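You operate a simulated robot arm through the tools that you are given. There is no shell and no other tool. Be economical: measure what you need, move in short steps, check, and stop when the job is done.

The job below is to be done with a simulated robot arm. You get a single attempt, and the scene is never put back.

TASK
Line up Vislebok Ponds, Tovend Locks and Tellamori Ferries on the dresser, starting at the green bookend.
Fine: spines out, in that order; close the line by sliding the brown bookend up.

It is judged by the outcome, as a careful person would: the job done as asked, and still so three seconds after it is handed in. It fails if anything else is knocked over, pushed out of place, dropped, spilled or broken.

THE ROBOT
A 6-joint arm with a two-finger parallel gripper on a trunk, on a base that drives. Base frame: it is fixed to the floor where the robot stands at the start and does not move with it; the origin is under the middle of the robot, x ahead of it, y to its left, z up. Lengths are in mm, angles in degrees, forces in N, time in s.
With the tool pointing down near the work surface it reaches from about 180 to 760 mm from the robot's upright axis, wherever it stands. Its first joint turns from -166.0 to 166.0 degrees. Places, roughly: bookend [500, 1250, 750]. Payload 3.91 kg.
The TCP is the grasp point between the finger pads, 30 mm short of the fingertips. In the tool frame z runs along the fingers and y along their closing line. Largest opening 110 mm; finger width 20, thickness 10; the body of the gripper, 48 by 112 mm, starts 55 mm behind the TCP.
Orientation is that of the tool frame in the base frame, as a unit quaternion [w, x, y, z]. With the fingers straight down and closing along the base's y, the tool's x points along the base's -x, its y along +y and its z along -z.

THE INTERFACE
- The arm moves only by the tool send_rows. Its arguments are lists of equal length, an entry for each row: "slide": the shift along the tool's x, y, z in mm, a list of three; "dr": the turn, a rotation vector about the tool's x, y, z in degrees, a list of three; "gripper": the opening in per cent of the stroke, from 0 (shut) to 100 (fully open). In form: {"slide": [[dx, dy, dz], ...], "dr": [[wx, wy, wz], ...], "gripper": [gripper, ...]}. A call has 1 to 10 rows; each row shifts and turns the commanded pose from where the row before left it, along the tool's axes as they then stand. Rows are played at 5 a second. More than 50 mm and 8.6 degrees between two rows, or a gripper value outside its range, and nothing of the call is played. Where a pose cannot be reached the arm comes as near as it can. A force on the tool above 50 N (or 10 N above the force at the start of the call, whichever is more), or a blocked arm, ends the call early, and 0.2 s more pass. The fingers move at their own pace (about 45 mm/s each) and stop on an object; they squeeze with about 30 N. The grip force told is the motor's: it shows also when the fingers shut on nothing. Time passes only in rows, and 0.2 s behind the last, so rows that do not move let the fingers close. The reply holds the time, the measured pose of the TCP, the force on the tool along the base axes, the opening and the grip force, in the units named above and with some noise, with the torque about the TCP (base axes, N m) and any sound that the robot's microphone picked up.
- Cameras (640 x 400 px; columns grow to the right, rows downward): "scene" is now at [12.5, 187.2, 1317.1]; the picture's right is [0.58, -0.82, 0.00], its down [-0.60, -0.42, -0.68] and it looks along [0.56, 0.39, -0.73] (base axes); focal length 263 px, centre (320, 200). "wrist" rides on the gripper at [71, 22, -107] in the tool frame; the picture's right is [-0.29, 0.96, 0.00], its down [-0.76, -0.23, -0.61] and it looks along [-0.58, -0.18, 0.79] (tool axes); focal length 243 px, centre (320, 200). There is no depth. A picture from a camera that has moved, and an enlarged one, comes with that camera's place and axes in the base frame and with its lens. The place of the scene camera against the robot may be out by one fixed shift of up to 25 mm in any direction.
- capture(camera): a new picture of that camera. No time passes.
- raise_lower(by): slides the trunk up (or, below 0, down) by that many mm; the arm and the scene camera ride with it, the base frame stays. It gives what a move gives, with no picture.
- steer(legs): drives the robot by 1 to 6 legs, each [ahead, left, turn to the left] in mm, mm and degrees, along the robot's own axes; the way and the turn of a leg run together, so that a leg with both is an arc; at most 1500 mm and 180 degrees a leg. The arm and the cameras ride along, it lands a little off, and it stops where it bumps. It gives what a move gives.
- pan_tilt(pan, tilt): turns the head with the scene camera to pan (to the left, within 86 degrees either way) and tilt (down, from -29 to 69), counted from straight ahead of the robot. It gives what a move gives.
- zoom(camera, box): a new picture of the part [left, top, right, bottom] of that camera's present view, enlarged. No time passes.
- job_done(): hands the job in; it is judged then, once.

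Work in short steps. Places have to be worked out from the pictures, the camera data and where the tool is seen: move nearer, look again, correct. Check each grasp and each placing, and mend what went wrong. You have 120 turns and 90 pictures in all, those below and enlarged ones among them. Open the gripper and draw the arm clear of the work before you hand the job in, unless the task says otherwise; then end with one line.

The tools are called after ">>>" as a command line: name --argument value ..., lists and objects as JSON in quotes. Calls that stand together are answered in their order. send_rows: Moves the arm, as the interface text tells. Its arguments: {"type":"object","properties":{"slide":{"type":"array","items":{"type":"array","items":{"type":"number"}}},"dr":{"type":"array","items":{"type":"array","items":{"type":"number"}}},"gripper":{"type":"array","items":{"type":"number"}}},"required":["slide","dr","gripper"]} The other tools are called the same way: raise_lower (by) slides the trunk up or down; steer (legs) drives the base; pan_tilt (pan, tilt) turns the head that bears the scene camera; capture (camera) takes a picture; zoom (camera, box) takes an enlarged picture of a part of a camera's view; job_done () hands the job in.

At the start:

```text
time_s: 0.0
tool_pos: [253.6, 306.0, 1099.3]
tcp_rot: [0.0, 0.0, 1.0, 0.0]
force: [0.2, -0.6, -0.6]
ft_torque: [0.01, -0.02, -0.02]
grip_width: 109.9
gripper_force: 0.0
trunk travel left (down, up): [-275.0, 315.0]
robot x, y, heading: [1.4, 5.1, 0.1]
head pan, tilt: [35.2, 47.2]
```

scene: 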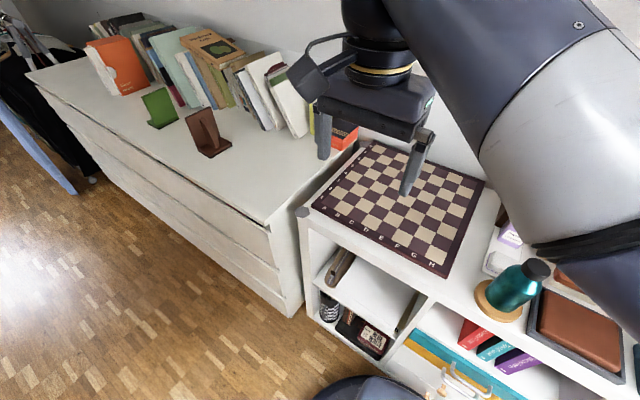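
wrist: 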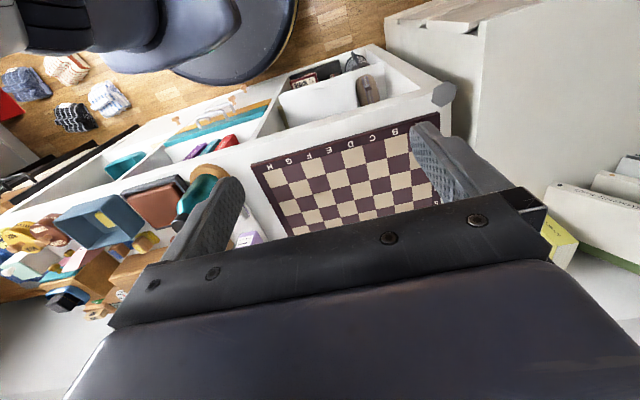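

The dresser with the bookends is to the left. There are books in the shelf below and in the row behind. I'll zoom in to look for the titles.

>>> zoom --camera "scene" --box '[440, 300, 600, 400]'

>>> zoom --camera "scene" --box '[80, 0, 340, 162]'

```text
4.00 times, centred on (520, 350) of scene
camera zoom: at [12.5, 187.2, 1317.1], right [0.58, -0.82, 0.0], down [-0.6, -0.42, -0.68], along [0.56, 0.39, -0.73], focal length 1052 px, centre (-480, -400)
```

zoom: 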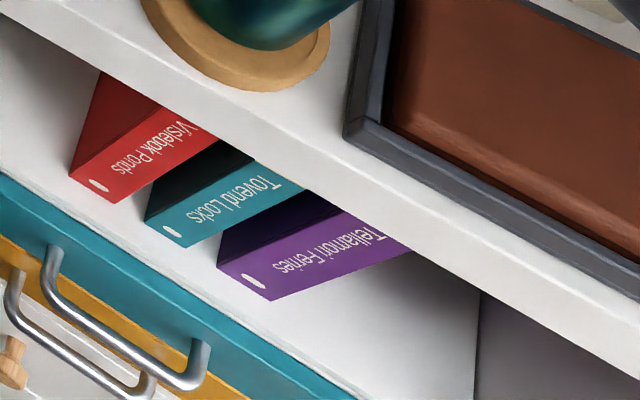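

```text
2.46 times, centred on (210, 81) of scene
camera zoom: at [12.5, 187.2, 1317.1], right [0.58, -0.82, 0.0], down [-0.6, -0.42, -0.68], along [0.56, 0.39, -0.73], focal length 647 px, centre (591, 493)
```

zoom: 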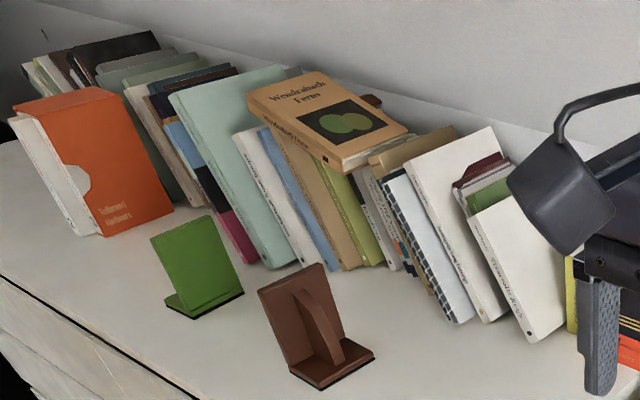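

The three books stand in the shelf's cubby in front of the robot with their spines out: red is Vislebok, teal is Tovend, purple is Tellamori. I'll turn the head to look at them straight on.

>>> pan_tilt --pan -10 --tilt 55

>>> capture --camera "scene"

```text
time_s: 1.1
tool_pos: [254.1, 305.6, 1099.5]
tcp_rot: [0.0, 0.0, 1.0, 0.0]
force: [0.3, 0.9, -0.9]
ft_torque: [-0.01, -0.02, -0.01]
grip_width: 110.0
gripper_force: 0.0
trunk travel left (down, up): [-275.0, 315.0]
robot x, y, heading: [-4.1, 1.8, 0.2]
head pan, tilt: [-10.0, 55.0]
```

```text
85 pictures are left
camera scene: at [18.5, 128.9, 1306.7], right [-0.17, -0.98, 0.0], down [-0.81, 0.14, -0.57], along [0.57, -0.1, -0.82], focal length 263 px, centre (320, 200)
```

scene: 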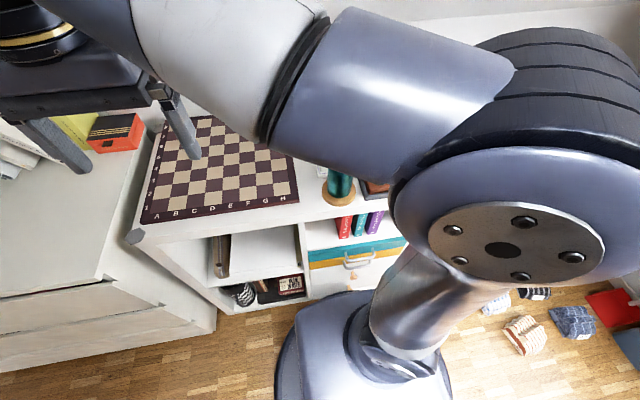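

I'll back up to get room for a horizontal reach and a better view.

>>> steer --legs '[[-350, 0, 0]]'

>>> pan_tilt --pan -5 --tilt 38

>>> capture --camera "scene"

```text
time_s: 3.4
tool_pos: [-96.4, 306.3, 1098.4]
tcp_rot: [0.0, 0.001, 1.0, 0.001]
force: [-0.7, 0.2, 0.0]
ft_torque: [0.0, -0.01, 0.0]
grip_width: 110.2
gripper_force: 0.1
trunk travel left (down, up): [-275.0, 315.0]
robot x, y, heading: [-349.8, -1.0, -0.1]
head pan, tilt: [-10.0, 55.0]
```

```text
time_s: 4.2
tool_pos: [-97.3, 306.7, 1098.4]
tcp_rot: [0.0, 0.001, 1.0, -0.001]
force: [0.4, -0.4, 0.1]
ft_torque: [-0.03, 0.02, 0.02]
grip_width: 109.8
gripper_force: 0.1
trunk travel left (down, up): [-275.0, 315.0]
robot x, y, heading: [-354.9, 1.9, -0.2]
head pan, tilt: [-5.0, 38.0]
```

```text
84 pictures are left
camera scene: at [-317.7, 134.0, 1330.3], right [-0.09, -1.0, 0.0], down [-0.61, 0.05, -0.79], along [0.78, -0.07, -0.62], focal length 263 px, centre (320, 200)
```

scene: 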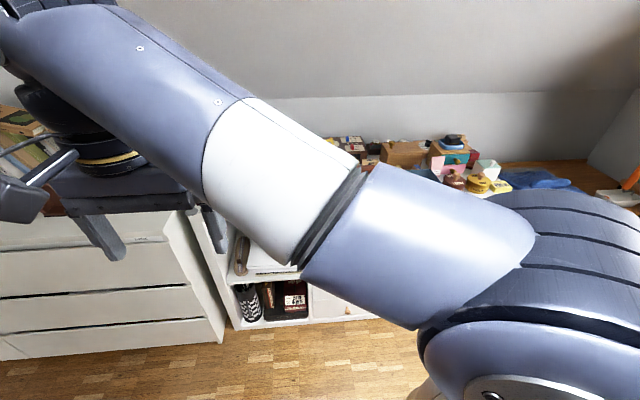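

The arm blocks the view, so I'll use the wrist camera. I'll roll the gripper 180° and then pitch it horizontal, which puts the camera above it, while moving forward.

>>> send_rows --slide '[[-25, 0, 0], [-25, 0, 0], [-25, 0, 0], [-25, 0, 0], [0, 0, 0], [0, 0, 0], [0, 0, 0], [0, 0, 0], [0, 0, 0], [0, 0, 0]]' --dr '[[0, 0, 0], [0, 0, 0], [0, 0, 0], [0, 0, 0], [0, 0, 8.5], [0, 0, 8.5], [0, 0, 8.5], [0, 0, 8.5], [0, 0, 8.5], [0, 0, 8.5]]' --gripper '[100, 100, 100, 100, 100, 100, 100, 100, 100, 100]'

>>> send_rows --slide '[[0, 0, 0], [0, 0, 0], [0, 0, 0], [0, 0, 0], [0, 0, 0], [0, 0, 0], [0, 0, 0], [0, 0, 0]]' --dr '[[0, 0, 8.5], [0, 0, 8.5], [0, 0, 8.5], [0, 0, 8.5], [0, 0, 8.5], [0, 0, 8.5], [0, 0, 8.5], [0, 0, 8.5]]' --gripper '[100, 100, 100, 100, 100, 100, 100, 100]'

>>> send_rows --slide '[[0, 0, 0], [0, 0, 0], [0, 0, 0], [0, 0, 0], [0, 0, 0], [0, 0, 0], [0, 0, 0], [0, 0, 0]]' --dr '[[0, 0, 8.5], [0, 0, 8.5], [0, 0, 8.5], [0, 0, 8.5], [0, 0, 8.5], [0, 0, 8.5], [0, 0, 8.5], [0, 0, 1.5]]' --gripper '[100, 100, 100, 100, 100, 100, 100, 100]'

```text
time_s: 6.4
tool_pos: [1.1, 305.7, 1094.8]
tcp_rot: [0.001, 0.432, 0.902, 0.001]
force: [0.9, 0.5, 0.4]
ft_torque: [0.02, -0.01, 0.0]
grip_width: 110.0
gripper_force: 0.1
trunk travel left (down, up): [-275.0, 315.0]
robot x, y, heading: [-355.7, 3.4, -0.3]
head pan, tilt: [-5.0, 38.0]
```

```text
time_s: 8.2
tool_pos: [1.6, 305.2, 1096.6]
tcp_rot: [0.0, 0.863, 0.506, 0.002]
force: [0.8, 0.4, 0.5]
ft_torque: [0.01, 0.03, 0.0]
grip_width: 109.9
gripper_force: 0.0
trunk travel left (down, up): [-275.0, 315.0]
robot x, y, heading: [-349.7, 1.8, -0.0]
head pan, tilt: [-5.0, 38.0]
```

```text
time_s: 10.0
tool_pos: [120.7, -54.0, 1094.1]
tcp_rot: [0.0, 1.0, 0.001, 0.0]
force: [-0.6, -0.6, 0.0]
ft_torque: [-0.02, 0.0, 0.01]
grip_width: 110.1
gripper_force: 0.1
out of reach, approached as far as the arm can: row 1, 2, 3, 4, 5, 6, 7, 8
trunk travel left (down, up): [-275.0, 315.0]
robot x, y, heading: [-353.5, -0.1, -0.1]
head pan, tilt: [-5.0, 38.0]
```

The roll ended at the wanted orientation, though displaced. I'll send one still row to see where the commanded pose is now.

>>> send_rows --slide '[[0, 0, 0]]' --dr '[[0, 8, 0]]' --gripper '[100]'

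```text
time_s: 10.4
tool_pos: [121.7, -53.5, 1094.6]
tcp_rot: [-0.001, 0.998, 0.0, 0.069]
force: [0.2, 0.0, -0.8]
ft_torque: [-0.02, 0.01, -0.02]
grip_width: 109.9
gripper_force: 0.1
trunk travel left (down, up): [-275.0, 315.0]
robot x, y, heading: [-349.6, 0.6, -0.0]
head pan, tilt: [-5.0, 38.0]
```

The pose is consistent and tilts toward +x. I'll continue the pitch to horizontal.

>>> send_rows --slide '[[0, 0, 0], [0, 0, 0], [0, 0, 0], [0, 0, 0], [0, 0, 0], [0, 0, 0], [0, 0, 0], [0, 0, 0], [0, 0, 0], [0, 0, 0]]' --dr '[[0, 8.2, 0], [0, 8.2, 0], [0, 8.2, 0], [0, 8.2, 0], [0, 8.2, 0], [0, 8.2, 0], [0, 8.2, 0], [0, 8.2, 0], [0, 8.2, 0], [0, 8.2, 0]]' --gripper '[100, 100, 100, 100, 100, 100, 100, 100, 100, 100]'

>>> capture --camera "wrist"

>>> capture --camera "scene"

```text
time_s: 12.6
tool_pos: [120.6, -51.3, 1092.4]
tcp_rot: [0.008, 0.711, 0.012, 0.703]
force: [0.9, -1.7, 1.8]
ft_torque: [0.11, 0.13, 0.08]
grip_width: 110.1
gripper_force: 0.0
trunk travel left (down, up): [-275.0, 315.0]
robot x, y, heading: [-352.3, 2.9, -0.4]
head pan, tilt: [-5.0, 38.0]
```

```text
83 pictures are left
camera wrist: at [13.2, -71.5, 1165.6], right [0.0, -0.96, -0.26], down [-0.62, 0.21, -0.76], along [0.79, 0.16, -0.6], focal length 243 px, centre (320, 200)
```

wrist: 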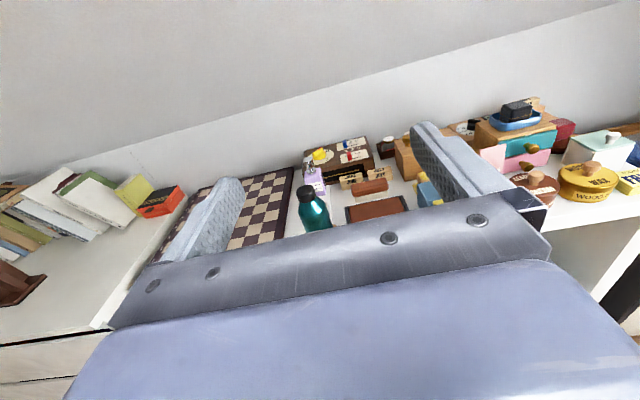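

```text
82 pictures are left
camera scene: at [-317.8, 134.0, 1330.4], right [-0.09, -1.0, 0.0], down [-0.61, 0.05, -0.79], along [0.79, -0.07, -0.62], focal length 263 px, centre (320, 200)
```

scene: 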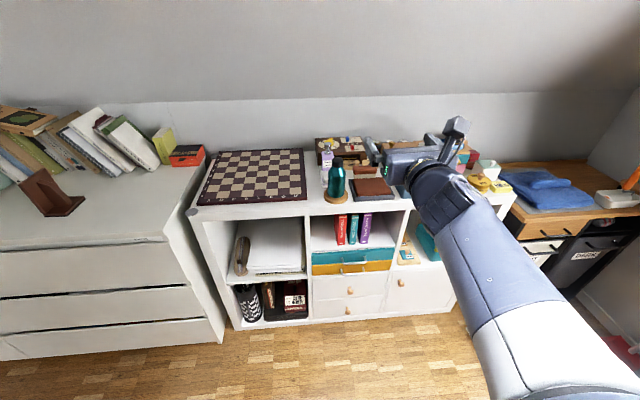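

The view of the cubby is now clear. I'll zoom in on the books.

>>> zoom --camera "scene" --box '[290, 180, 418, 260]'

>>> zoom --camera "scene" --box '[180, 140, 420, 340]'

```text
5.00 times, centred on (354, 220) of scene
camera zoom: at [-317.8, 134.0, 1330.4], right [-0.09, -1.0, 0.0], down [-0.61, 0.05, -0.79], along [0.79, -0.07, -0.62], focal length 1315 px, centre (150, 100)
```

zoom: 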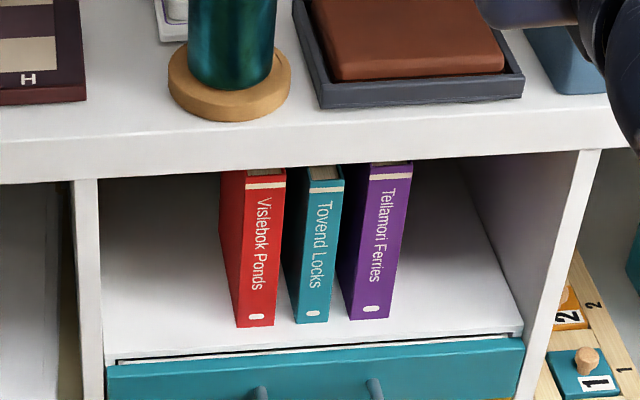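

```text
2.00 times, centred on (300, 240) of scene
camera zoom: at [-317.8, 134.0, 1330.4], right [-0.09, -1.0, 0.0], down [-0.61, 0.05, -0.79], along [0.79, -0.07, -0.62], focal length 526 px, centre (360, 120)
```

zoom: 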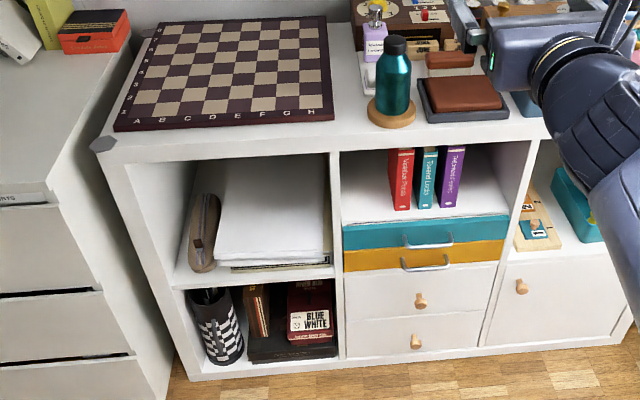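

From the picture, the shelf front is at about x≈350, the books' spines at about x≈390, y −17…−100, and the cubby floor at about z≈540 with its ceiling near 745. I'll lower the trunk in the free space in front of the shelf.

>>> raise_lower --by -270

>>> send_rows --slide '[[-40, 0, 0], [-40, 0, 0], [-40, 0, 0], [-40, 0, 0], [0, 0, 0]]' --dr '[[0, 0, 0], [0, 0, 0], [0, 0, 0], [0, 0, 0], [0, 0, 0]]' --gripper '[100, 100, 100, 100, 100]'

>>> capture --camera "wrist"

>>> capture --camera "scene"

```text
time_s: 15.4
tool_pos: [121.2, -51.6, 824.3]
tcp_rot: [0.001, 0.707, -0.001, 0.707]
force: [-0.3, -0.4, -0.2]
ft_torque: [0.04, 0.01, 0.01]
grip_width: 110.0
gripper_force: 0.0
trunk travel left (down, up): [-5.0, 585.0]
robot x, y, heading: [-350.3, -0.9, 0.1]
head pan, tilt: [-5.0, 38.0]
```

```text
time_s: 16.6
tool_pos: [120.3, -52.2, 664.9]
tcp_rot: [0.0, 0.707, -0.001, 0.707]
force: [-0.6, 0.0, -0.2]
ft_torque: [-0.01, 0.01, -0.05]
grip_width: 110.2
gripper_force: 0.0
trunk travel left (down, up): [-5.0, 585.0]
robot x, y, heading: [-353.4, 2.2, -0.2]
head pan, tilt: [-5.0, 38.0]
```

```text
79 pictures are left
camera wrist: at [11.7, -73.8, 735.9], right [0.0, -0.96, -0.29], down [-0.61, 0.23, -0.76], along [0.79, 0.17, -0.58], focal length 243 px, centre (320, 200)
```

wrist: 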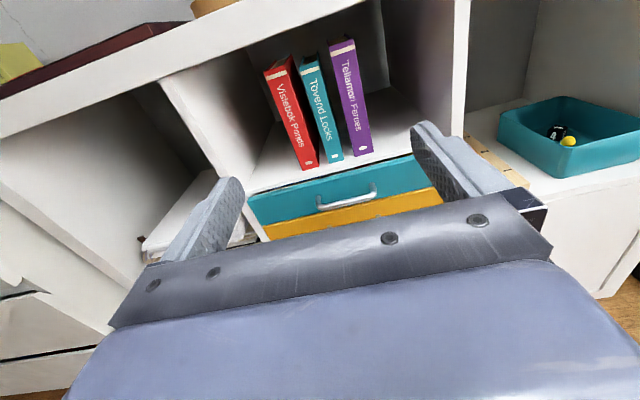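

```text
78 pictures are left
camera scene: at [-317.7, 134.0, 1060.4], right [-0.09, -1.0, 0.0], down [-0.61, 0.05, -0.79], along [0.78, -0.07, -0.62], focal length 263 px, centre (320, 200)
```

scene: 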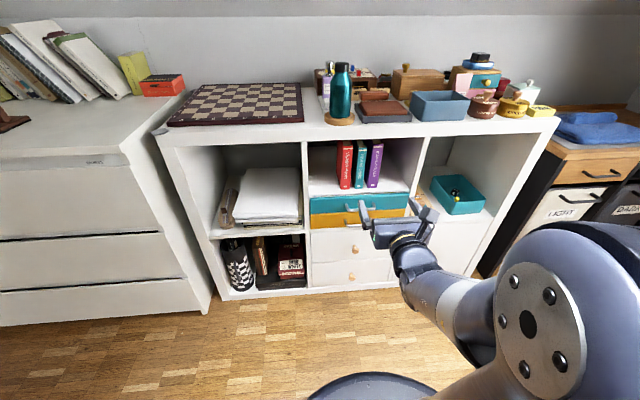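

Both cameras see the books. I'll zoom in on each to triangulate the spines.

>>> zoom --camera "wrist" --box '[240, 20, 400, 180]'

>>> zoom --camera "scene" --box '[300, 120, 428, 220]'

```text
2.50 times, centred on (320, 100) of wrist
camera zoom: at [11.7, -73.8, 735.9], right [0.0, -0.96, -0.29], down [-0.61, 0.23, -0.76], along [0.79, 0.17, -0.58], focal length 606 px, centre (320, 450)
```

zoom: 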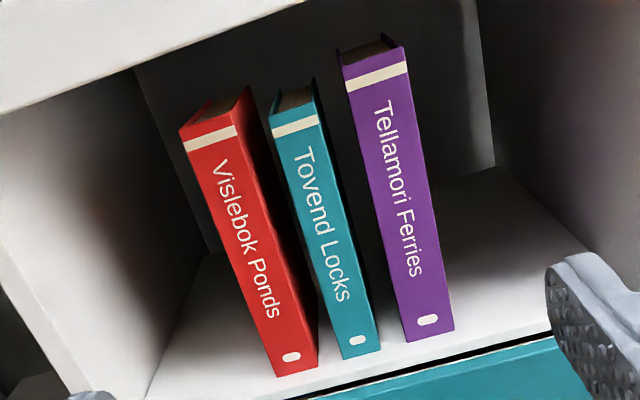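

```text
4.00 times, centred on (364, 170) of scene
camera zoom: at [-317.7, 134.0, 1060.4], right [-0.09, -1.0, 0.0], down [-0.61, 0.05, -0.79], along [0.78, -0.07, -0.62], focal length 1052 px, centre (144, 320)
```

zoom: 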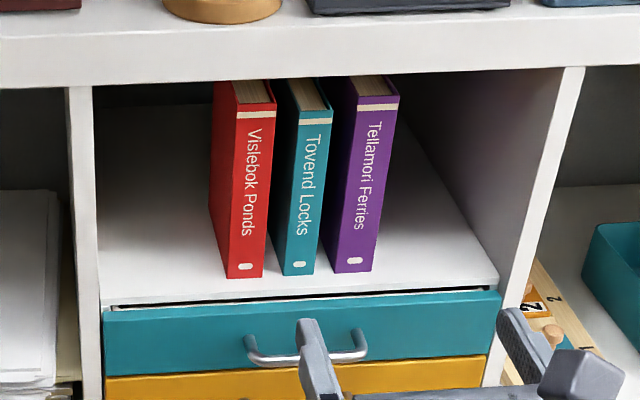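

Triangulated, the spine fronts are at about x≈377 and the floor at about z≈540. The spines are ~29, 27 and 32 mm wide with ~15 mm gaps. I'll drive 150 mm ahead and look again.

>>> steer --legs '[[150, 0, 0]]'

>>> send_rows --slide '[[0, -30, 0], [0, -30, 0], [-35, -5, 0], [0, 0, 0]]' --dr '[[0, 0, 0], [0, 0, 0], [0, 0, 0], [0, 0, 0]]' --gripper '[100, 100, 100, 100]'

>>> capture --camera "wrist"

```text
time_s: 17.9
tool_pos: [268.9, -52.7, 665.3]
tcp_rot: [0.001, 0.707, -0.001, 0.707]
force: [0.1, 0.1, 0.5]
ft_torque: [-0.02, -0.01, 0.03]
grip_width: 109.9
gripper_force: 0.1
trunk travel left (down, up): [-5.0, 585.0]
robot x, y, heading: [-199.0, 2.5, -0.1]
head pan, tilt: [-5.0, 38.0]
```

```text
time_s: 18.9
tool_pos: [259.9, -45.1, 640.8]
tcp_rot: [-0.002, 0.709, 0.002, 0.706]
force: [-0.1, 0.2, -0.5]
ft_torque: [0.0, -0.01, 0.01]
grip_width: 109.8
gripper_force: 0.0
out of reach, approached as far as the arm can: row 1, 2, 3
trunk travel left (down, up): [-5.0, 585.0]
robot x, y, heading: [-200.7, -2.7, -0.1]
head pan, tilt: [-5.0, 38.0]
```

```text
75 pictures are left
camera wrist: at [151.8, -66.7, 712.5], right [0.0, -0.96, -0.29], down [-0.61, 0.23, -0.76], along [0.79, 0.18, -0.58], focal length 243 px, centre (320, 200)
```

wrist: 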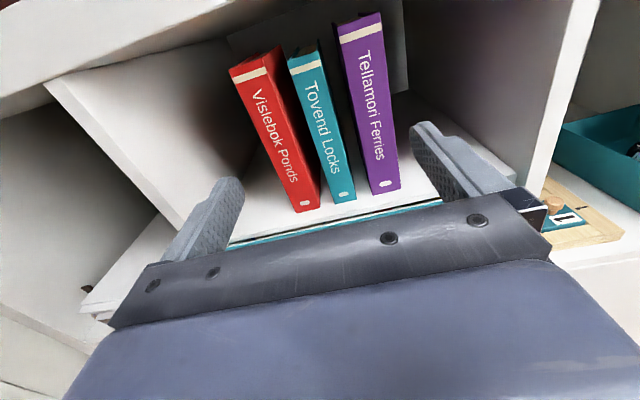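

Moves toward +y hit a joint limit in this wrist configuration, so I'll put the robot further left and keep the tool at its right. I'll drive 120 mm left.

>>> steer --legs '[[0, 130, 0]]'

>>> send_rows --slide '[[0, 25, 0], [0, 25, 0], [-20, 20, 0], [0, 0, 0]]' --dr '[[0, 0, 0], [0, 0, 0], [0, 0, 0], [0, 0, 0]]' --gripper '[100, 100, 100, 100]'

>>> zoom --camera "wrist" --box '[160, 0, 480, 200]'

```text
time_s: 20.2
tool_pos: [259.0, 85.9, 640.7]
tcp_rot: [-0.002, 0.708, 0.002, 0.707]
force: [-0.9, -0.3, -0.5]
ft_torque: [-0.03, 0.0, -0.04]
grip_width: 110.0
gripper_force: 0.1
trunk travel left (down, up): [-5.0, 585.0]
robot x, y, heading: [-201.1, 128.8, 0.2]
head pan, tilt: [-5.0, 38.0]
```

```text
time_s: 21.2
tool_pos: [261.6, 16.4, 619.5]
tcp_rot: [-0.001, 0.708, 0.001, 0.706]
force: [-0.7, 0.8, -0.3]
ft_torque: [-0.01, -0.04, 0.0]
grip_width: 109.9
gripper_force: 0.1
trunk travel left (down, up): [-5.0, 585.0]
robot x, y, heading: [-199.5, 130.5, -0.3]
head pan, tilt: [-5.0, 38.0]
```

```text
2.00 times, centred on (320, 100) of wrist
camera zoom: at [152.9, -6.9, 692.3], right [0.0, -0.96, -0.29], down [-0.61, 0.23, -0.76], along [0.79, 0.18, -0.58], focal length 485 px, centre (320, 400)
```

zoom: 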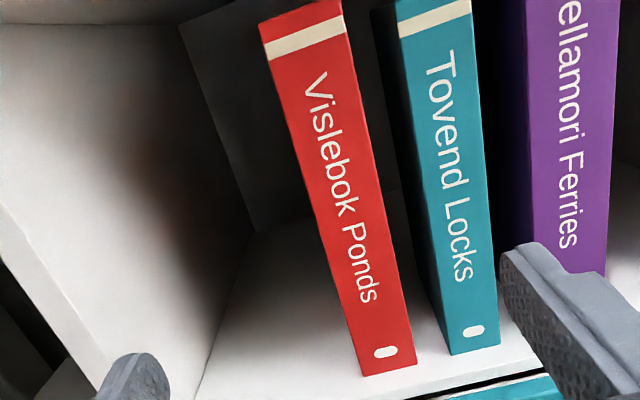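

Red's spine spans y −14.5…16 and z 541…701 at x≈372, with a 17 mm gap to teal. I'll set the opening to 38 mm, centre at y=0.7, come in to just before the spine, then check.

>>> send_rows --slide '[[0, 15.7, 0], [0, 0, 0], [0, 0, 30], [0, 0, 25], [0, 0, 0]]' --dr '[[0, 0, 0], [0, 0, 0], [0, 0, 0], [0, 0, 0], [0, 0, 0]]' --gripper '[34.5, 34.5, 34.5, 34.5, 34.5]'

>>> capture --camera "wrist"

```text
time_s: 22.4
tool_pos: [316.9, -0.1, 620.0]
tcp_rot: [-0.002, 0.708, 0.002, 0.707]
force: [0.2, -0.2, 0.0]
ft_torque: [0.03, 0.02, 0.01]
grip_width: 37.9
gripper_force: 0.0
trunk travel left (down, up): [-5.0, 585.0]
robot x, y, heading: [-202.5, 128.8, -0.1]
head pan, tilt: [-5.0, 38.0]
```

```text
73 pictures are left
camera wrist: at [208.0, -22.0, 692.0], right [0.0, -0.96, -0.29], down [-0.61, 0.23, -0.76], along [0.79, 0.18, -0.58], focal length 243 px, centre (320, 200)
```

wrist: 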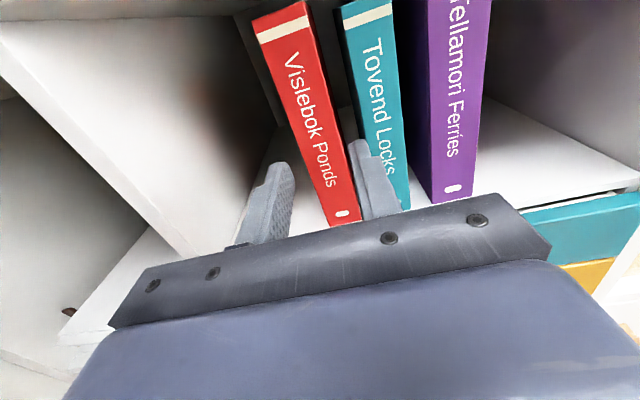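

The fingers are lined up. I'll advance 45 mm and check them in the gap.

>>> send_rows --slide '[[0, 0, 15], [0, 0, 15], [0, 0, 15], [0, 0, 0]]' --dr '[[0, 0, 0], [0, 0, 0], [0, 0, 0], [0, 0, 0]]' --gripper '[34.5, 34.5, 34.5, 34.5]'

>>> zoom --camera "wrist" --box '[200, 60, 520, 260]'

```text
time_s: 23.4
tool_pos: [360.6, 1.2, 619.5]
tcp_rot: [-0.001, 0.707, 0.001, 0.707]
force: [0.7, 0.0, -0.5]
ft_torque: [0.01, -0.01, -0.03]
grip_width: 38.2
gripper_force: 0.0
trunk travel left (down, up): [-5.0, 585.0]
robot x, y, heading: [-199.6, 125.3, -0.1]
head pan, tilt: [-5.0, 38.0]
```

```text
2.00 times, centred on (360, 160) of wrist
camera zoom: at [252.6, -22.0, 692.6], right [0.0, -0.96, -0.29], down [-0.61, 0.23, -0.76], along [0.79, 0.18, -0.58], focal length 485 px, centre (240, 280)
```

zoom: 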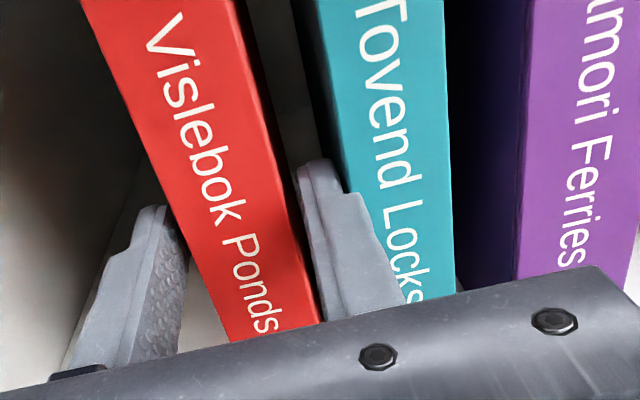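

Both fingers are astride the red book. I'll go deeper to x≈412 and close.

>>> send_rows --slide '[[0, 0, 17], [0, 0, 17], [0, 0, 17], [0, 0, 0], [0, 0, 0], [0, 0, 0], [0, 0, 0]]' --dr '[[0, 0, 0], [0, 0, 0], [0, 0, 0], [0, 0, 0], [0, 0, 0], [0, 0, 0], [0, 0, 0]]' --gripper '[34.5, 34.5, 34.5, 34.5, 10, 10, 10]'

```text
time_s: 25.0
tool_pos: [411.5, 0.2, 619.6]
tcp_rot: [-0.001, 0.708, 0.001, 0.706]
force: [0.1, -1.0, -0.9]
ft_torque: [-0.04, 0.01, 0.04]
grip_width: 30.0
gripper_force: 29.4
trunk travel left (down, up): [-5.0, 585.0]
robot x, y, heading: [-200.0, 126.9, 0.1]
head pan, tilt: [-5.0, 38.0]
```

The red book is gripped at 30 mm wide. I'll lift 12 mm and pull straight out.

>>> send_rows --slide '[[6, 0, 0], [6, 0, 0], [0, 0, -35], [0, 0, -35], [0, 0, -35], [0, 0, -35], [0, 0, -35], [0, 0, 0]]' --dr '[[0, 0, 0], [0, 0, 0], [0, 0, 0], [0, 0, 0], [0, 0, 0], [0, 0, 0], [0, 0, 0], [0, 0, 0]]' --gripper '[10, 10, 10, 10, 10, 10, 10, 10]'

>>> capture --camera "wrist"

>>> capture --camera "scene"

```text
time_s: 26.8
tool_pos: [236.8, 1.7, 633.5]
tcp_rot: [-0.002, 0.709, 0.002, 0.705]
force: [-0.2, 0.6, -4.1]
ft_torque: [0.0, 0.04, -0.03]
grip_width: 29.8
gripper_force: 29.8
trunk travel left (down, up): [-5.0, 585.0]
robot x, y, heading: [-205.6, 130.3, -0.3]
head pan, tilt: [-5.0, 38.0]
```

```text
71 pictures are left
camera wrist: at [128.1, -21.7, 705.2], right [0.0, -0.96, -0.29], down [-0.61, 0.23, -0.76], along [0.79, 0.18, -0.58], focal length 243 px, centre (320, 200)
```

wrist: 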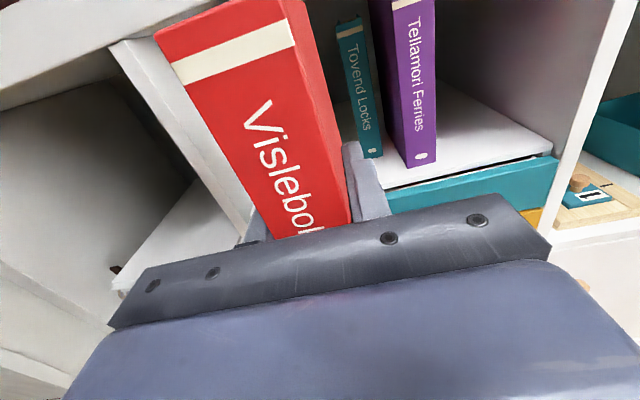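

```text
70 pictures are left
camera scene: at [-167.4, 263.7, 1060.4], right [-0.09, -1.0, 0.0], down [-0.61, 0.05, -0.79], along [0.78, -0.07, -0.62], focal length 263 px, centre (320, 200)
```

scene: 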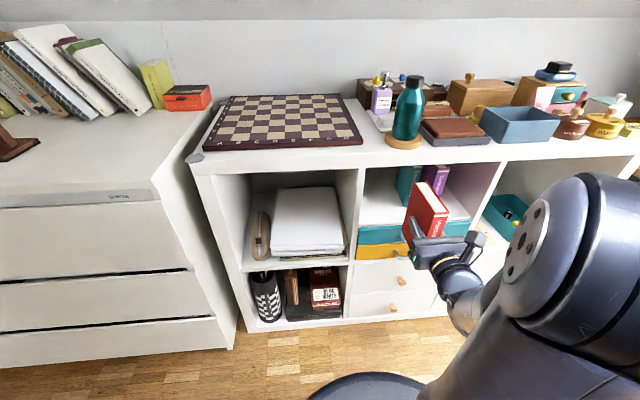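

The red book is out and held firmly. I'll back off, raise the trunk, and look toward the dresser.

>>> steer --legs '[[-250, 0, 0]]'

>>> raise_lower --by 350

>>> steer --legs '[[0, 900, 0]]'

>>> pan_tilt --pan 10 --tilt 35

>>> capture --camera "scene"

>>> capture --camera "wrist"

```text
time_s: 28.6
tool_pos: [-12.9, -0.0, 633.1]
tcp_rot: [0.0, 0.707, 0.0, 0.707]
force: [-0.2, -0.4, -3.9]
ft_torque: [0.02, -0.02, 0.01]
grip_width: 30.0
gripper_force: 29.6
trunk travel left (down, up): [-5.0, 585.0]
robot x, y, heading: [-449.6, 132.6, -0.2]
head pan, tilt: [-5.0, 38.0]
```

```text
time_s: 32.0
tool_pos: [-11.8, 0.9, 983.1]
tcp_rot: [0.0, 0.708, 0.0, 0.706]
force: [-0.3, 0.3, -4.3]
ft_torque: [0.02, 0.0, 0.02]
grip_width: 29.9
gripper_force: 30.3
trunk travel left (down, up): [-355.0, 235.0]
robot x, y, heading: [-449.7, 132.0, -0.5]
head pan, tilt: [-5.0, 38.0]
```

```text
time_s: 36.7
tool_pos: [-7.6, 890.0, 984.0]
tcp_rot: [-0.001, 0.708, 0.0, 0.706]
force: [-0.5, 0.7, -3.0]
ft_torque: [0.04, 0.08, -0.01]
grip_width: 30.2
gripper_force: 30.2
trunk travel left (down, up): [-355.0, 235.0]
robot x, y, heading: [-445.0, 1016.8, -0.4]
head pan, tilt: [-5.0, 38.0]
```

```text
time_s: 37.5
tool_pos: [-8.1, 890.0, 983.3]
tcp_rot: [-0.001, 0.708, 0.001, 0.707]
force: [-0.5, 0.5, -3.4]
ft_torque: [-0.01, 0.02, -0.01]
grip_width: 30.0
gripper_force: 30.3
trunk travel left (down, up): [-355.0, 235.0]
robot x, y, heading: [-443.9, 1021.1, 0.1]
head pan, tilt: [10.0, 35.0]
```

```text
69 pictures are left
camera scene: at [-410.0, 1176.3, 1415.0], right [0.17, -0.99, 0.0], down [-0.57, -0.1, -0.82], along [0.81, 0.14, -0.57], focal length 263 px, centre (320, 200)
```

scene: 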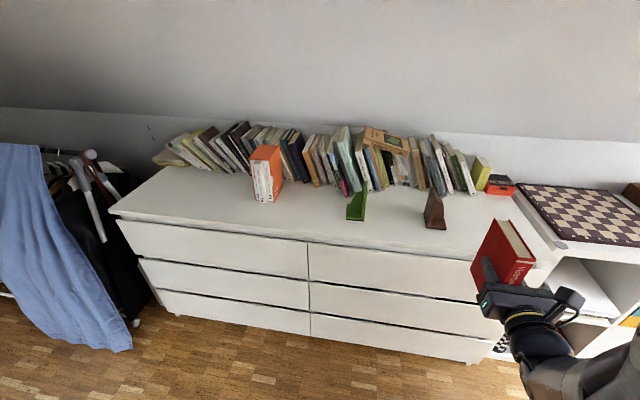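

```text
68 pictures are left
camera wrist: at [-115.9, 867.2, 1055.1], right [0.0, -0.96, -0.29], down [-0.61, 0.23, -0.76], along [0.79, 0.18, -0.58], focal length 243 px, centre (320, 200)
```

wrist: 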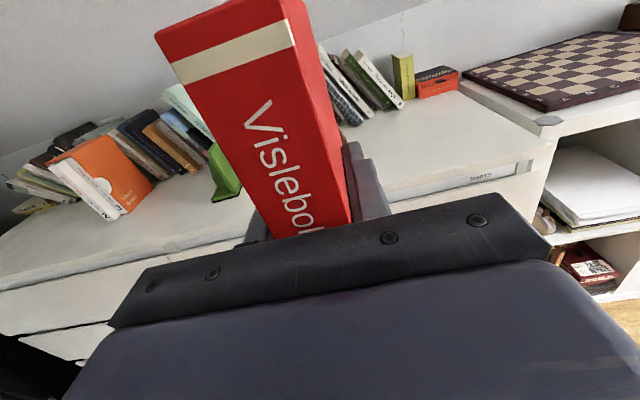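

Now I can see the green bookend left of the brown one. I'll zoom in on them.

>>> zoom --camera "scene" --box '[320, 160, 480, 260]'

```text
4.00 times, centred on (400, 210) of scene
camera zoom: at [-410.0, 1176.3, 1415.0], right [0.17, -0.99, 0.0], down [-0.57, -0.1, -0.82], along [0.81, 0.14, -0.57], focal length 1052 px, centre (0, 160)
```

zoom: 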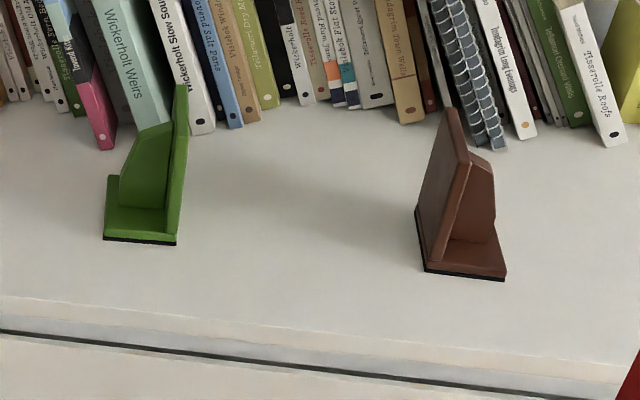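

The bookends stand about 250 mm apart with their flat faces toward each other, and green's face is at about y≈1142. I'll drive left so that the tool lines up there.

>>> steer --legs '[[180, 235, 0]]'

>>> capture --camera "wrist"

>>> capture --camera "scene"

```text
time_s: 39.5
tool_pos: [176.0, 1124.1, 983.0]
tcp_rot: [-0.001, 0.707, 0.001, 0.707]
force: [0.6, 0.4, -3.4]
ft_torque: [-0.04, 0.04, 0.0]
grip_width: 30.0
gripper_force: 29.8
trunk travel left (down, up): [-355.0, 235.0]
robot x, y, heading: [-263.1, 1250.4, -0.3]
head pan, tilt: [10.0, 35.0]
```

```text
66 pictures are left
camera wrist: at [66.7, 1101.2, 1055.1], right [0.0, -0.96, -0.29], down [-0.61, 0.23, -0.76], along [0.79, 0.18, -0.58], focal length 243 px, centre (320, 200)
```

wrist: 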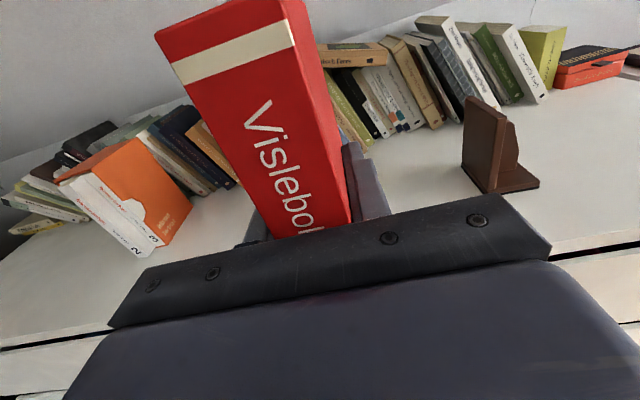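

```text
65 pictures are left
camera scene: at [-228.0, 1409.8, 1415.0], right [0.17, -0.99, 0.0], down [-0.57, -0.1, -0.82], along [0.81, 0.14, -0.57], focal length 263 px, centre (320, 200)
```

scene: 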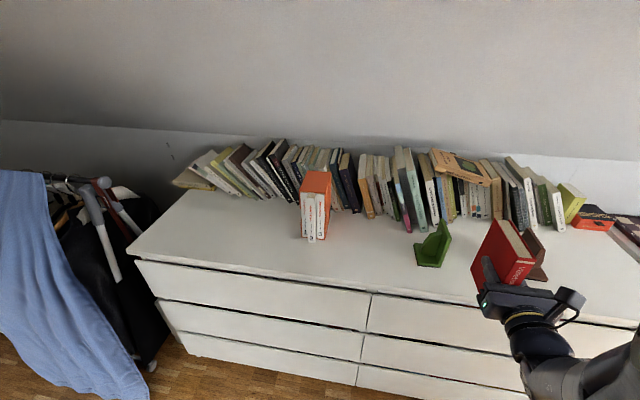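

I'll zoom the scene on both bookends from here to triangulate.

>>> zoom --camera "scene" --box '[400, 200, 560, 300]'

>>> zoom --camera "wrist" --box '[440, 80, 600, 180]'

```text
4.00 times, centred on (480, 250) of scene
camera zoom: at [-228.0, 1409.8, 1415.0], right [0.17, -0.99, 0.0], down [-0.57, -0.1, -0.82], along [0.81, 0.14, -0.57], focal length 1052 px, centre (-320, 0)
```

zoom: 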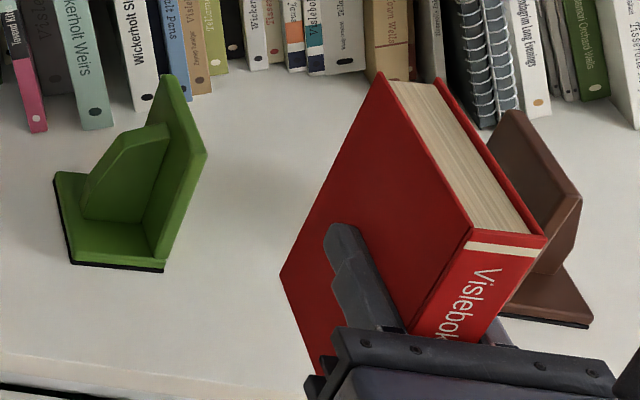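

```text
4.00 times, centred on (520, 130) of wrist
camera zoom: at [66.7, 1101.2, 1055.1], right [0.0, -0.96, -0.29], down [-0.61, 0.23, -0.76], along [0.79, 0.18, -0.58], focal length 970 px, centre (-480, 480)
```

zoom: 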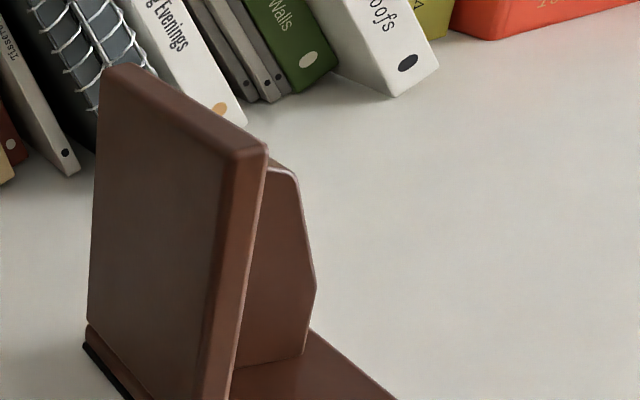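

Triangulation puts the dresser top at z≈786, green's front edge at x≈351 and its face at y≈1155. I'll shift the tool right so the wrist camera sees green past the held book and can refine this.

>>> send_rows --slide '[[0, 40, 0], [0, 40, 0], [0, 40, 0], [0, 0, 0]]' --dr '[[0, 0, 0], [0, 0, 0], [0, 0, 0], [0, 0, 0]]' --gripper '[10, 10, 10, 10]'

>>> capture --camera "wrist"

```text
time_s: 40.5
tool_pos: [174.5, 1002.2, 983.0]
tcp_rot: [-0.002, 0.708, 0.001, 0.707]
force: [0.1, 0.0, -3.4]
ft_torque: [-0.01, 0.03, 0.02]
grip_width: 29.9
gripper_force: 30.0
trunk travel left (down, up): [-355.0, 235.0]
robot x, y, heading: [-266.9, 1253.0, -0.1]
head pan, tilt: [10.0, 35.0]
```

```text
62 pictures are left
camera wrist: at [67.3, 979.6, 1055.0], right [0.0, -0.96, -0.29], down [-0.61, 0.23, -0.76], along [0.79, 0.18, -0.58], focal length 243 px, centre (320, 200)
```

wrist: 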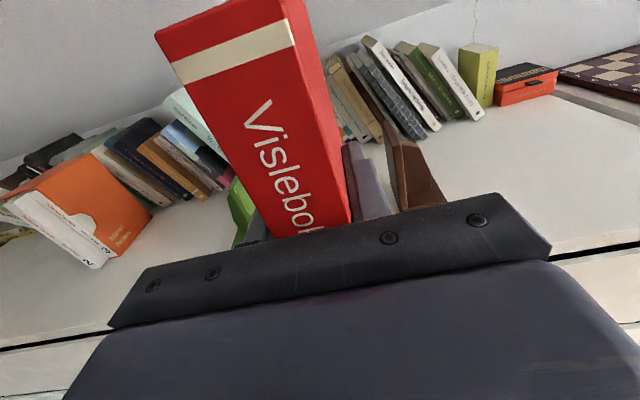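

I need a bit more. I'll shift another 80 mm right.

>>> send_rows --slide '[[0, 45, 0], [0, 45, 0], [0, 0, 0]]' --dr '[[0, 0, 0], [0, 0, 0], [0, 0, 0]]' --gripper '[10, 10, 10]'

>>> zoom --camera "wrist" --box '[100, 80, 420, 280]'

```text
time_s: 41.3
tool_pos: [176.1, 911.0, 981.7]
tcp_rot: [-0.002, 0.708, 0.002, 0.706]
force: [-0.7, 0.0, -3.1]
ft_torque: [0.0, 0.01, 0.03]
grip_width: 29.9
gripper_force: 30.0
trunk travel left (down, up): [-355.0, 235.0]
robot x, y, heading: [-261.1, 1255.9, -0.2]
head pan, tilt: [10.0, 35.0]
```

```text
2.00 times, centred on (260, 180) of wrist
camera zoom: at [67.9, 889.9, 1054.7], right [0.0, -0.96, -0.29], down [-0.61, 0.23, -0.76], along [0.79, 0.18, -0.58], focal length 485 px, centre (440, 240)
```

zoom: 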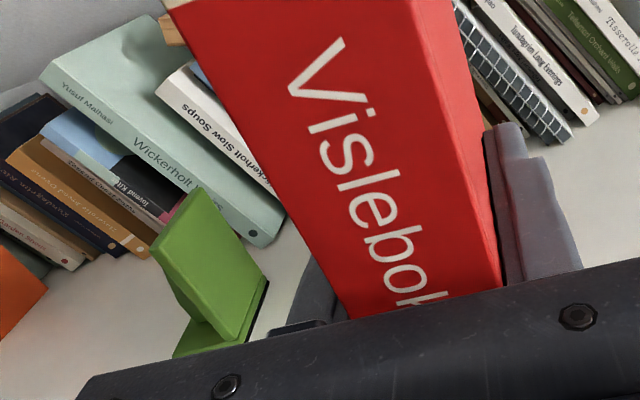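

The wrist view agrees: green's face is at about y≈1156 and its front edge at x≈353. To avoid needing finger space beside the plate, I'll set the book down with its spine protruding (fingertips in front of the plate) and push it in from the spine afterwards. I'll line up for that.

>>> send_rows --slide '[[0, -45, 0], [0, -45, 0], [0, -45, 0], [0, -45, 0], [0, -42, 0], [0, 0, 0]]' --dr '[[0, 0, 0], [0, 0, 0], [0, 0, 0], [0, 0, 0], [0, 0, 0], [0, 0, 0]]' --gripper '[10, 10, 10, 10, 10, 10]'

>>> steer --legs '[[128, 0, 0]]'

>>> raise_lower --by -85

>>> pan_tilt --pan 0 --tilt 45

>>> capture --camera "scene"

```text
time_s: 42.7
tool_pos: [174.4, 1136.5, 984.3]
tcp_rot: [0.0, 0.708, 0.0, 0.707]
force: [0.0, 0.9, -4.2]
ft_torque: [-0.01, 0.05, -0.01]
grip_width: 29.8
gripper_force: 30.6
trunk travel left (down, up): [-355.0, 235.0]
robot x, y, heading: [-263.7, 1256.8, -0.2]
head pan, tilt: [10.0, 35.0]
```

```text
time_s: 44.0
tool_pos: [301.3, 1134.3, 983.5]
tcp_rot: [0.0, 0.708, 0.0, 0.706]
force: [-0.2, 0.6, -4.0]
ft_torque: [0.03, 0.05, -0.01]
grip_width: 29.7
gripper_force: 30.1
trunk travel left (down, up): [-355.0, 235.0]
robot x, y, heading: [-134.6, 1254.0, -0.4]
head pan, tilt: [10.0, 35.0]
```

```text
time_s: 45.2
tool_pos: [300.3, 1134.7, 899.4]
tcp_rot: [-0.002, 0.708, 0.002, 0.706]
force: [0.5, 0.6, -4.0]
ft_torque: [0.01, 0.05, 0.04]
grip_width: 30.0
gripper_force: 30.1
trunk travel left (down, up): [-270.0, 320.0]
robot x, y, heading: [-132.6, 1251.9, -0.4]
head pan, tilt: [10.0, 35.0]
```

```text
time_s: 45.9
tool_pos: [302.1, 1134.1, 899.7]
tcp_rot: [-0.001, 0.708, 0.0, 0.706]
force: [0.0, 0.0, -3.2]
ft_torque: [0.02, 0.05, 0.01]
grip_width: 30.1
gripper_force: 29.8
trunk travel left (down, up): [-270.0, 320.0]
robot x, y, heading: [-133.7, 1251.4, -0.5]
head pan, tilt: [0.0, 45.0]
```

```text
60 pictures are left
camera scene: at [-106.0, 1394.2, 1315.2], right [0.0, -1.0, 0.0], down [-0.71, 0.0, -0.71], along [0.71, 0.0, -0.71], focal length 263 px, centre (320, 200)
```

scene: 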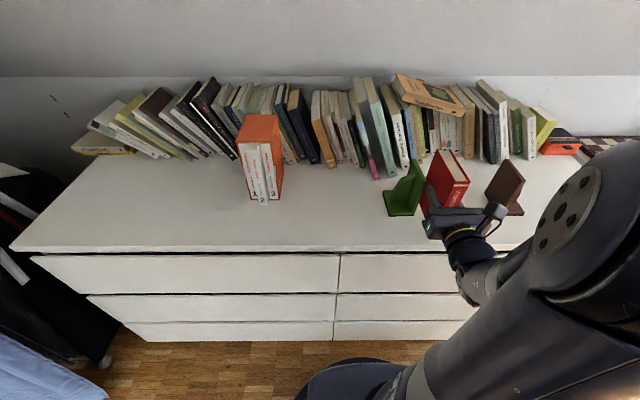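

I'll zoom in to check the book against the plate.

>>> zoom --camera "scene" --box '[368, 130, 528, 230]'

```text
4.00 times, centred on (448, 180) of scene
camera zoom: at [-106.0, 1394.2, 1315.2], right [0.0, -1.0, 0.0], down [-0.71, 0.0, -0.71], along [0.71, 0.0, -0.71], focal length 1052 px, centre (-192, 280)
```

zoom: 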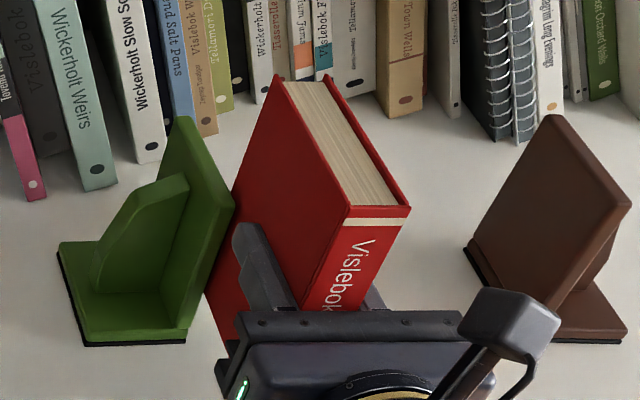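

The plate is vertical, with its top near z≈900 and its face at about y≈1156. I'll move 12 mm forward and lower in small steps until contact.

>>> send_rows --slide '[[0, 0, 12], [-10, 0, 0], [-10, 0, 0], [-6, 0, 0], [0, 0, 0]]' --dr '[[0, 0, 0], [0, 0, 0], [0, 0, 0], [0, 0, 0], [0, 0, 0]]' --gripper '[10, 10, 10, 10, 10]'

>>> zoom --camera "scene" --box '[368, 130, 528, 230]'

```text
time_s: 47.1
tool_pos: [313.8, 1133.9, 871.2]
tcp_rot: [-0.001, 0.707, 0.001, 0.707]
force: [-0.4, -0.2, -2.5]
ft_torque: [0.01, 0.05, 0.01]
grip_width: 29.9
gripper_force: 29.9
trunk travel left (down, up): [-270.0, 320.0]
robot x, y, heading: [-135.0, 1252.4, -0.4]
head pan, tilt: [0.0, 45.0]
```

```text
4.00 times, centred on (448, 180) of scene
camera zoom: at [-106.0, 1394.1, 1315.1], right [0.0, -1.0, 0.0], down [-0.71, 0.0, -0.71], along [0.71, 0.0, -0.71], focal length 1052 px, centre (-192, 280)
```

zoom: 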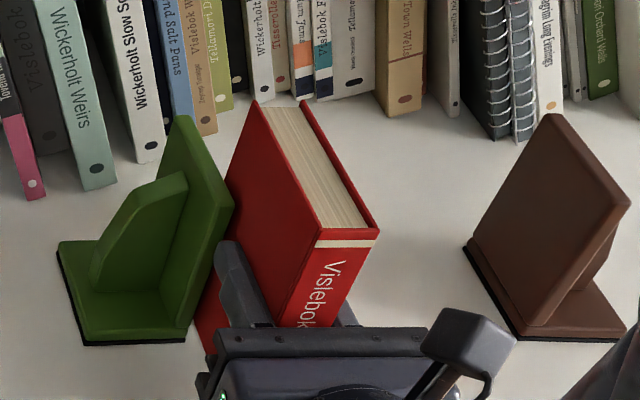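

I'll lower gently, 3 mm at a time.

>>> send_rows --slide '[[-1.5, 0, 0], [-1.5, 0, 0], [0, 0, 0]]' --dr '[[0, 0, 0], [0, 0, 0], [0, 0, 0]]' --gripper '[10, 10, 10]'

>>> send_rows --slide '[[-1.5, 0, 0], [0, 0, 0]]' --dr '[[0, 0, 0], [0, 0, 0]]' --gripper '[10, 10]'

```text
time_s: 47.9
tool_pos: [313.7, 1134.8, 868.9]
tcp_rot: [0.0, 0.708, 0.0, 0.706]
force: [0.3, 0.6, -3.5]
ft_torque: [-0.04, 0.06, -0.03]
grip_width: 30.1
gripper_force: 29.9
trunk travel left (down, up): [-270.0, 320.0]
robot x, y, heading: [-137.5, 1255.8, -0.1]
head pan, tilt: [0.0, 45.0]
```

```text
time_s: 48.5
tool_pos: [312.8, 1134.8, 866.5]
tcp_rot: [0.0, 0.708, 0.0, 0.707]
force: [0.5, 0.5, -3.6]
ft_torque: [-0.02, 0.04, -0.01]
grip_width: 29.7
gripper_force: 29.9
trunk travel left (down, up): [-270.0, 320.0]
robot x, y, heading: [-140.3, 1251.6, -0.1]
head pan, tilt: [0.0, 45.0]
```

There is no contact yet. I'll shift 3 mm toward green, then keep lowering.

>>> send_rows --slide '[[0, -3, 0], [-1.5, 0, 0], [0, 0, 0]]' --dr '[[0, 0, 0], [0, 0, 0], [0, 0, 0]]' --gripper '[10, 10, 10]'

>>> send_rows --slide '[[-1.5, 0, 0], [0, 0, 0]]' --dr '[[0, 0, 0], [0, 0, 0]]' --gripper '[10, 10]'

>>> zoom --camera "scene" --box '[380, 150, 460, 200]'

```text
time_s: 49.3
tool_pos: [312.7, 1139.2, 866.1]
tcp_rot: [0.0, 0.707, 0.0, 0.707]
force: [0.2, 0.2, -3.9]
ft_torque: [0.02, 0.01, -0.01]
grip_width: 29.9
gripper_force: 29.9
trunk travel left (down, up): [-270.0, 320.0]
robot x, y, heading: [-136.5, 1249.9, -0.4]
head pan, tilt: [0.0, 45.0]
```

```text
time_s: 49.9
tool_pos: [313.9, 1137.7, 865.6]
tcp_rot: [0.0, 0.708, 0.0, 0.706]
force: [-1.0, -0.3, -3.0]
ft_torque: [0.03, 0.05, 0.0]
grip_width: 30.0
gripper_force: 30.3
trunk travel left (down, up): [-270.0, 320.0]
robot x, y, heading: [-133.0, 1250.1, -0.1]
head pan, tilt: [0.0, 45.0]
```

```text
8.00 times, centred on (420, 175) of scene
camera zoom: at [-106.0, 1394.1, 1315.1], right [0.0, -1.0, 0.0], down [-0.71, 0.0, -0.71], along [0.71, 0.0, -0.71], focal length 2104 px, centre (-480, 400)
```

zoom: 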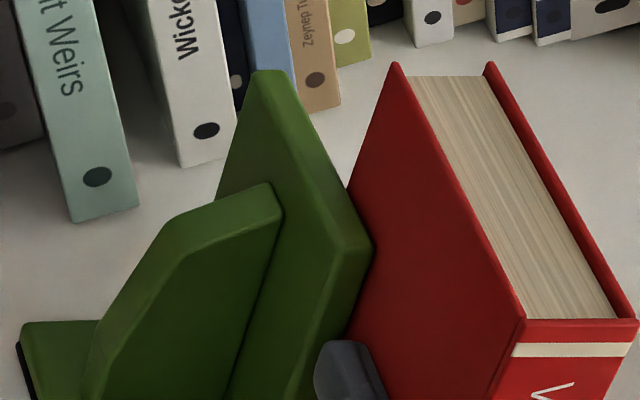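

I'll keep lowering until the force changes.

>>> send_rows --slide '[[-1.5, 0, 0], [0, 0, 0]]' --dr '[[0, 0, 0], [0, 0, 0]]' --gripper '[10, 10]'

>>> send_rows --slide '[[-1.5, 0, 0], [0, 0, 0]]' --dr '[[0, 0, 0], [0, 0, 0]]' --gripper '[10, 10]'

>>> send_rows --slide '[[-1.5, 0, 0], [0, 0, 0]]' --dr '[[0, 0, 0], [0, 0, 0]]' --gripper '[10, 10]'

```text
time_s: 50.5
tool_pos: [312.9, 1136.7, 864.1]
tcp_rot: [0.0, 0.708, 0.0, 0.707]
force: [0.9, -1.0, -2.7]
ft_torque: [0.03, 0.04, 0.03]
grip_width: 29.7
gripper_force: 29.4
trunk travel left (down, up): [-270.0, 320.0]
robot x, y, heading: [-133.9, 1251.1, -0.3]
head pan, tilt: [0.0, 45.0]
```

```text
time_s: 51.1
tool_pos: [313.9, 1136.9, 861.0]
tcp_rot: [-0.001, 0.707, 0.0, 0.707]
force: [-0.3, 0.6, -3.4]
ft_torque: [0.0, 0.05, -0.01]
grip_width: 30.0
gripper_force: 29.8
trunk travel left (down, up): [-270.0, 320.0]
robot x, y, heading: [-133.9, 1251.7, -0.5]
head pan, tilt: [0.0, 45.0]
```

```text
time_s: 51.7
tool_pos: [313.9, 1137.1, 860.4]
tcp_rot: [0.0, 0.708, 0.0, 0.707]
force: [0.1, 0.5, -3.0]
ft_torque: [-0.01, 0.03, -0.01]
grip_width: 29.9
gripper_force: 30.1
trunk travel left (down, up): [-270.0, 320.0]
robot x, y, heading: [-132.3, 1256.3, -0.3]
head pan, tilt: [0.0, 45.0]
```

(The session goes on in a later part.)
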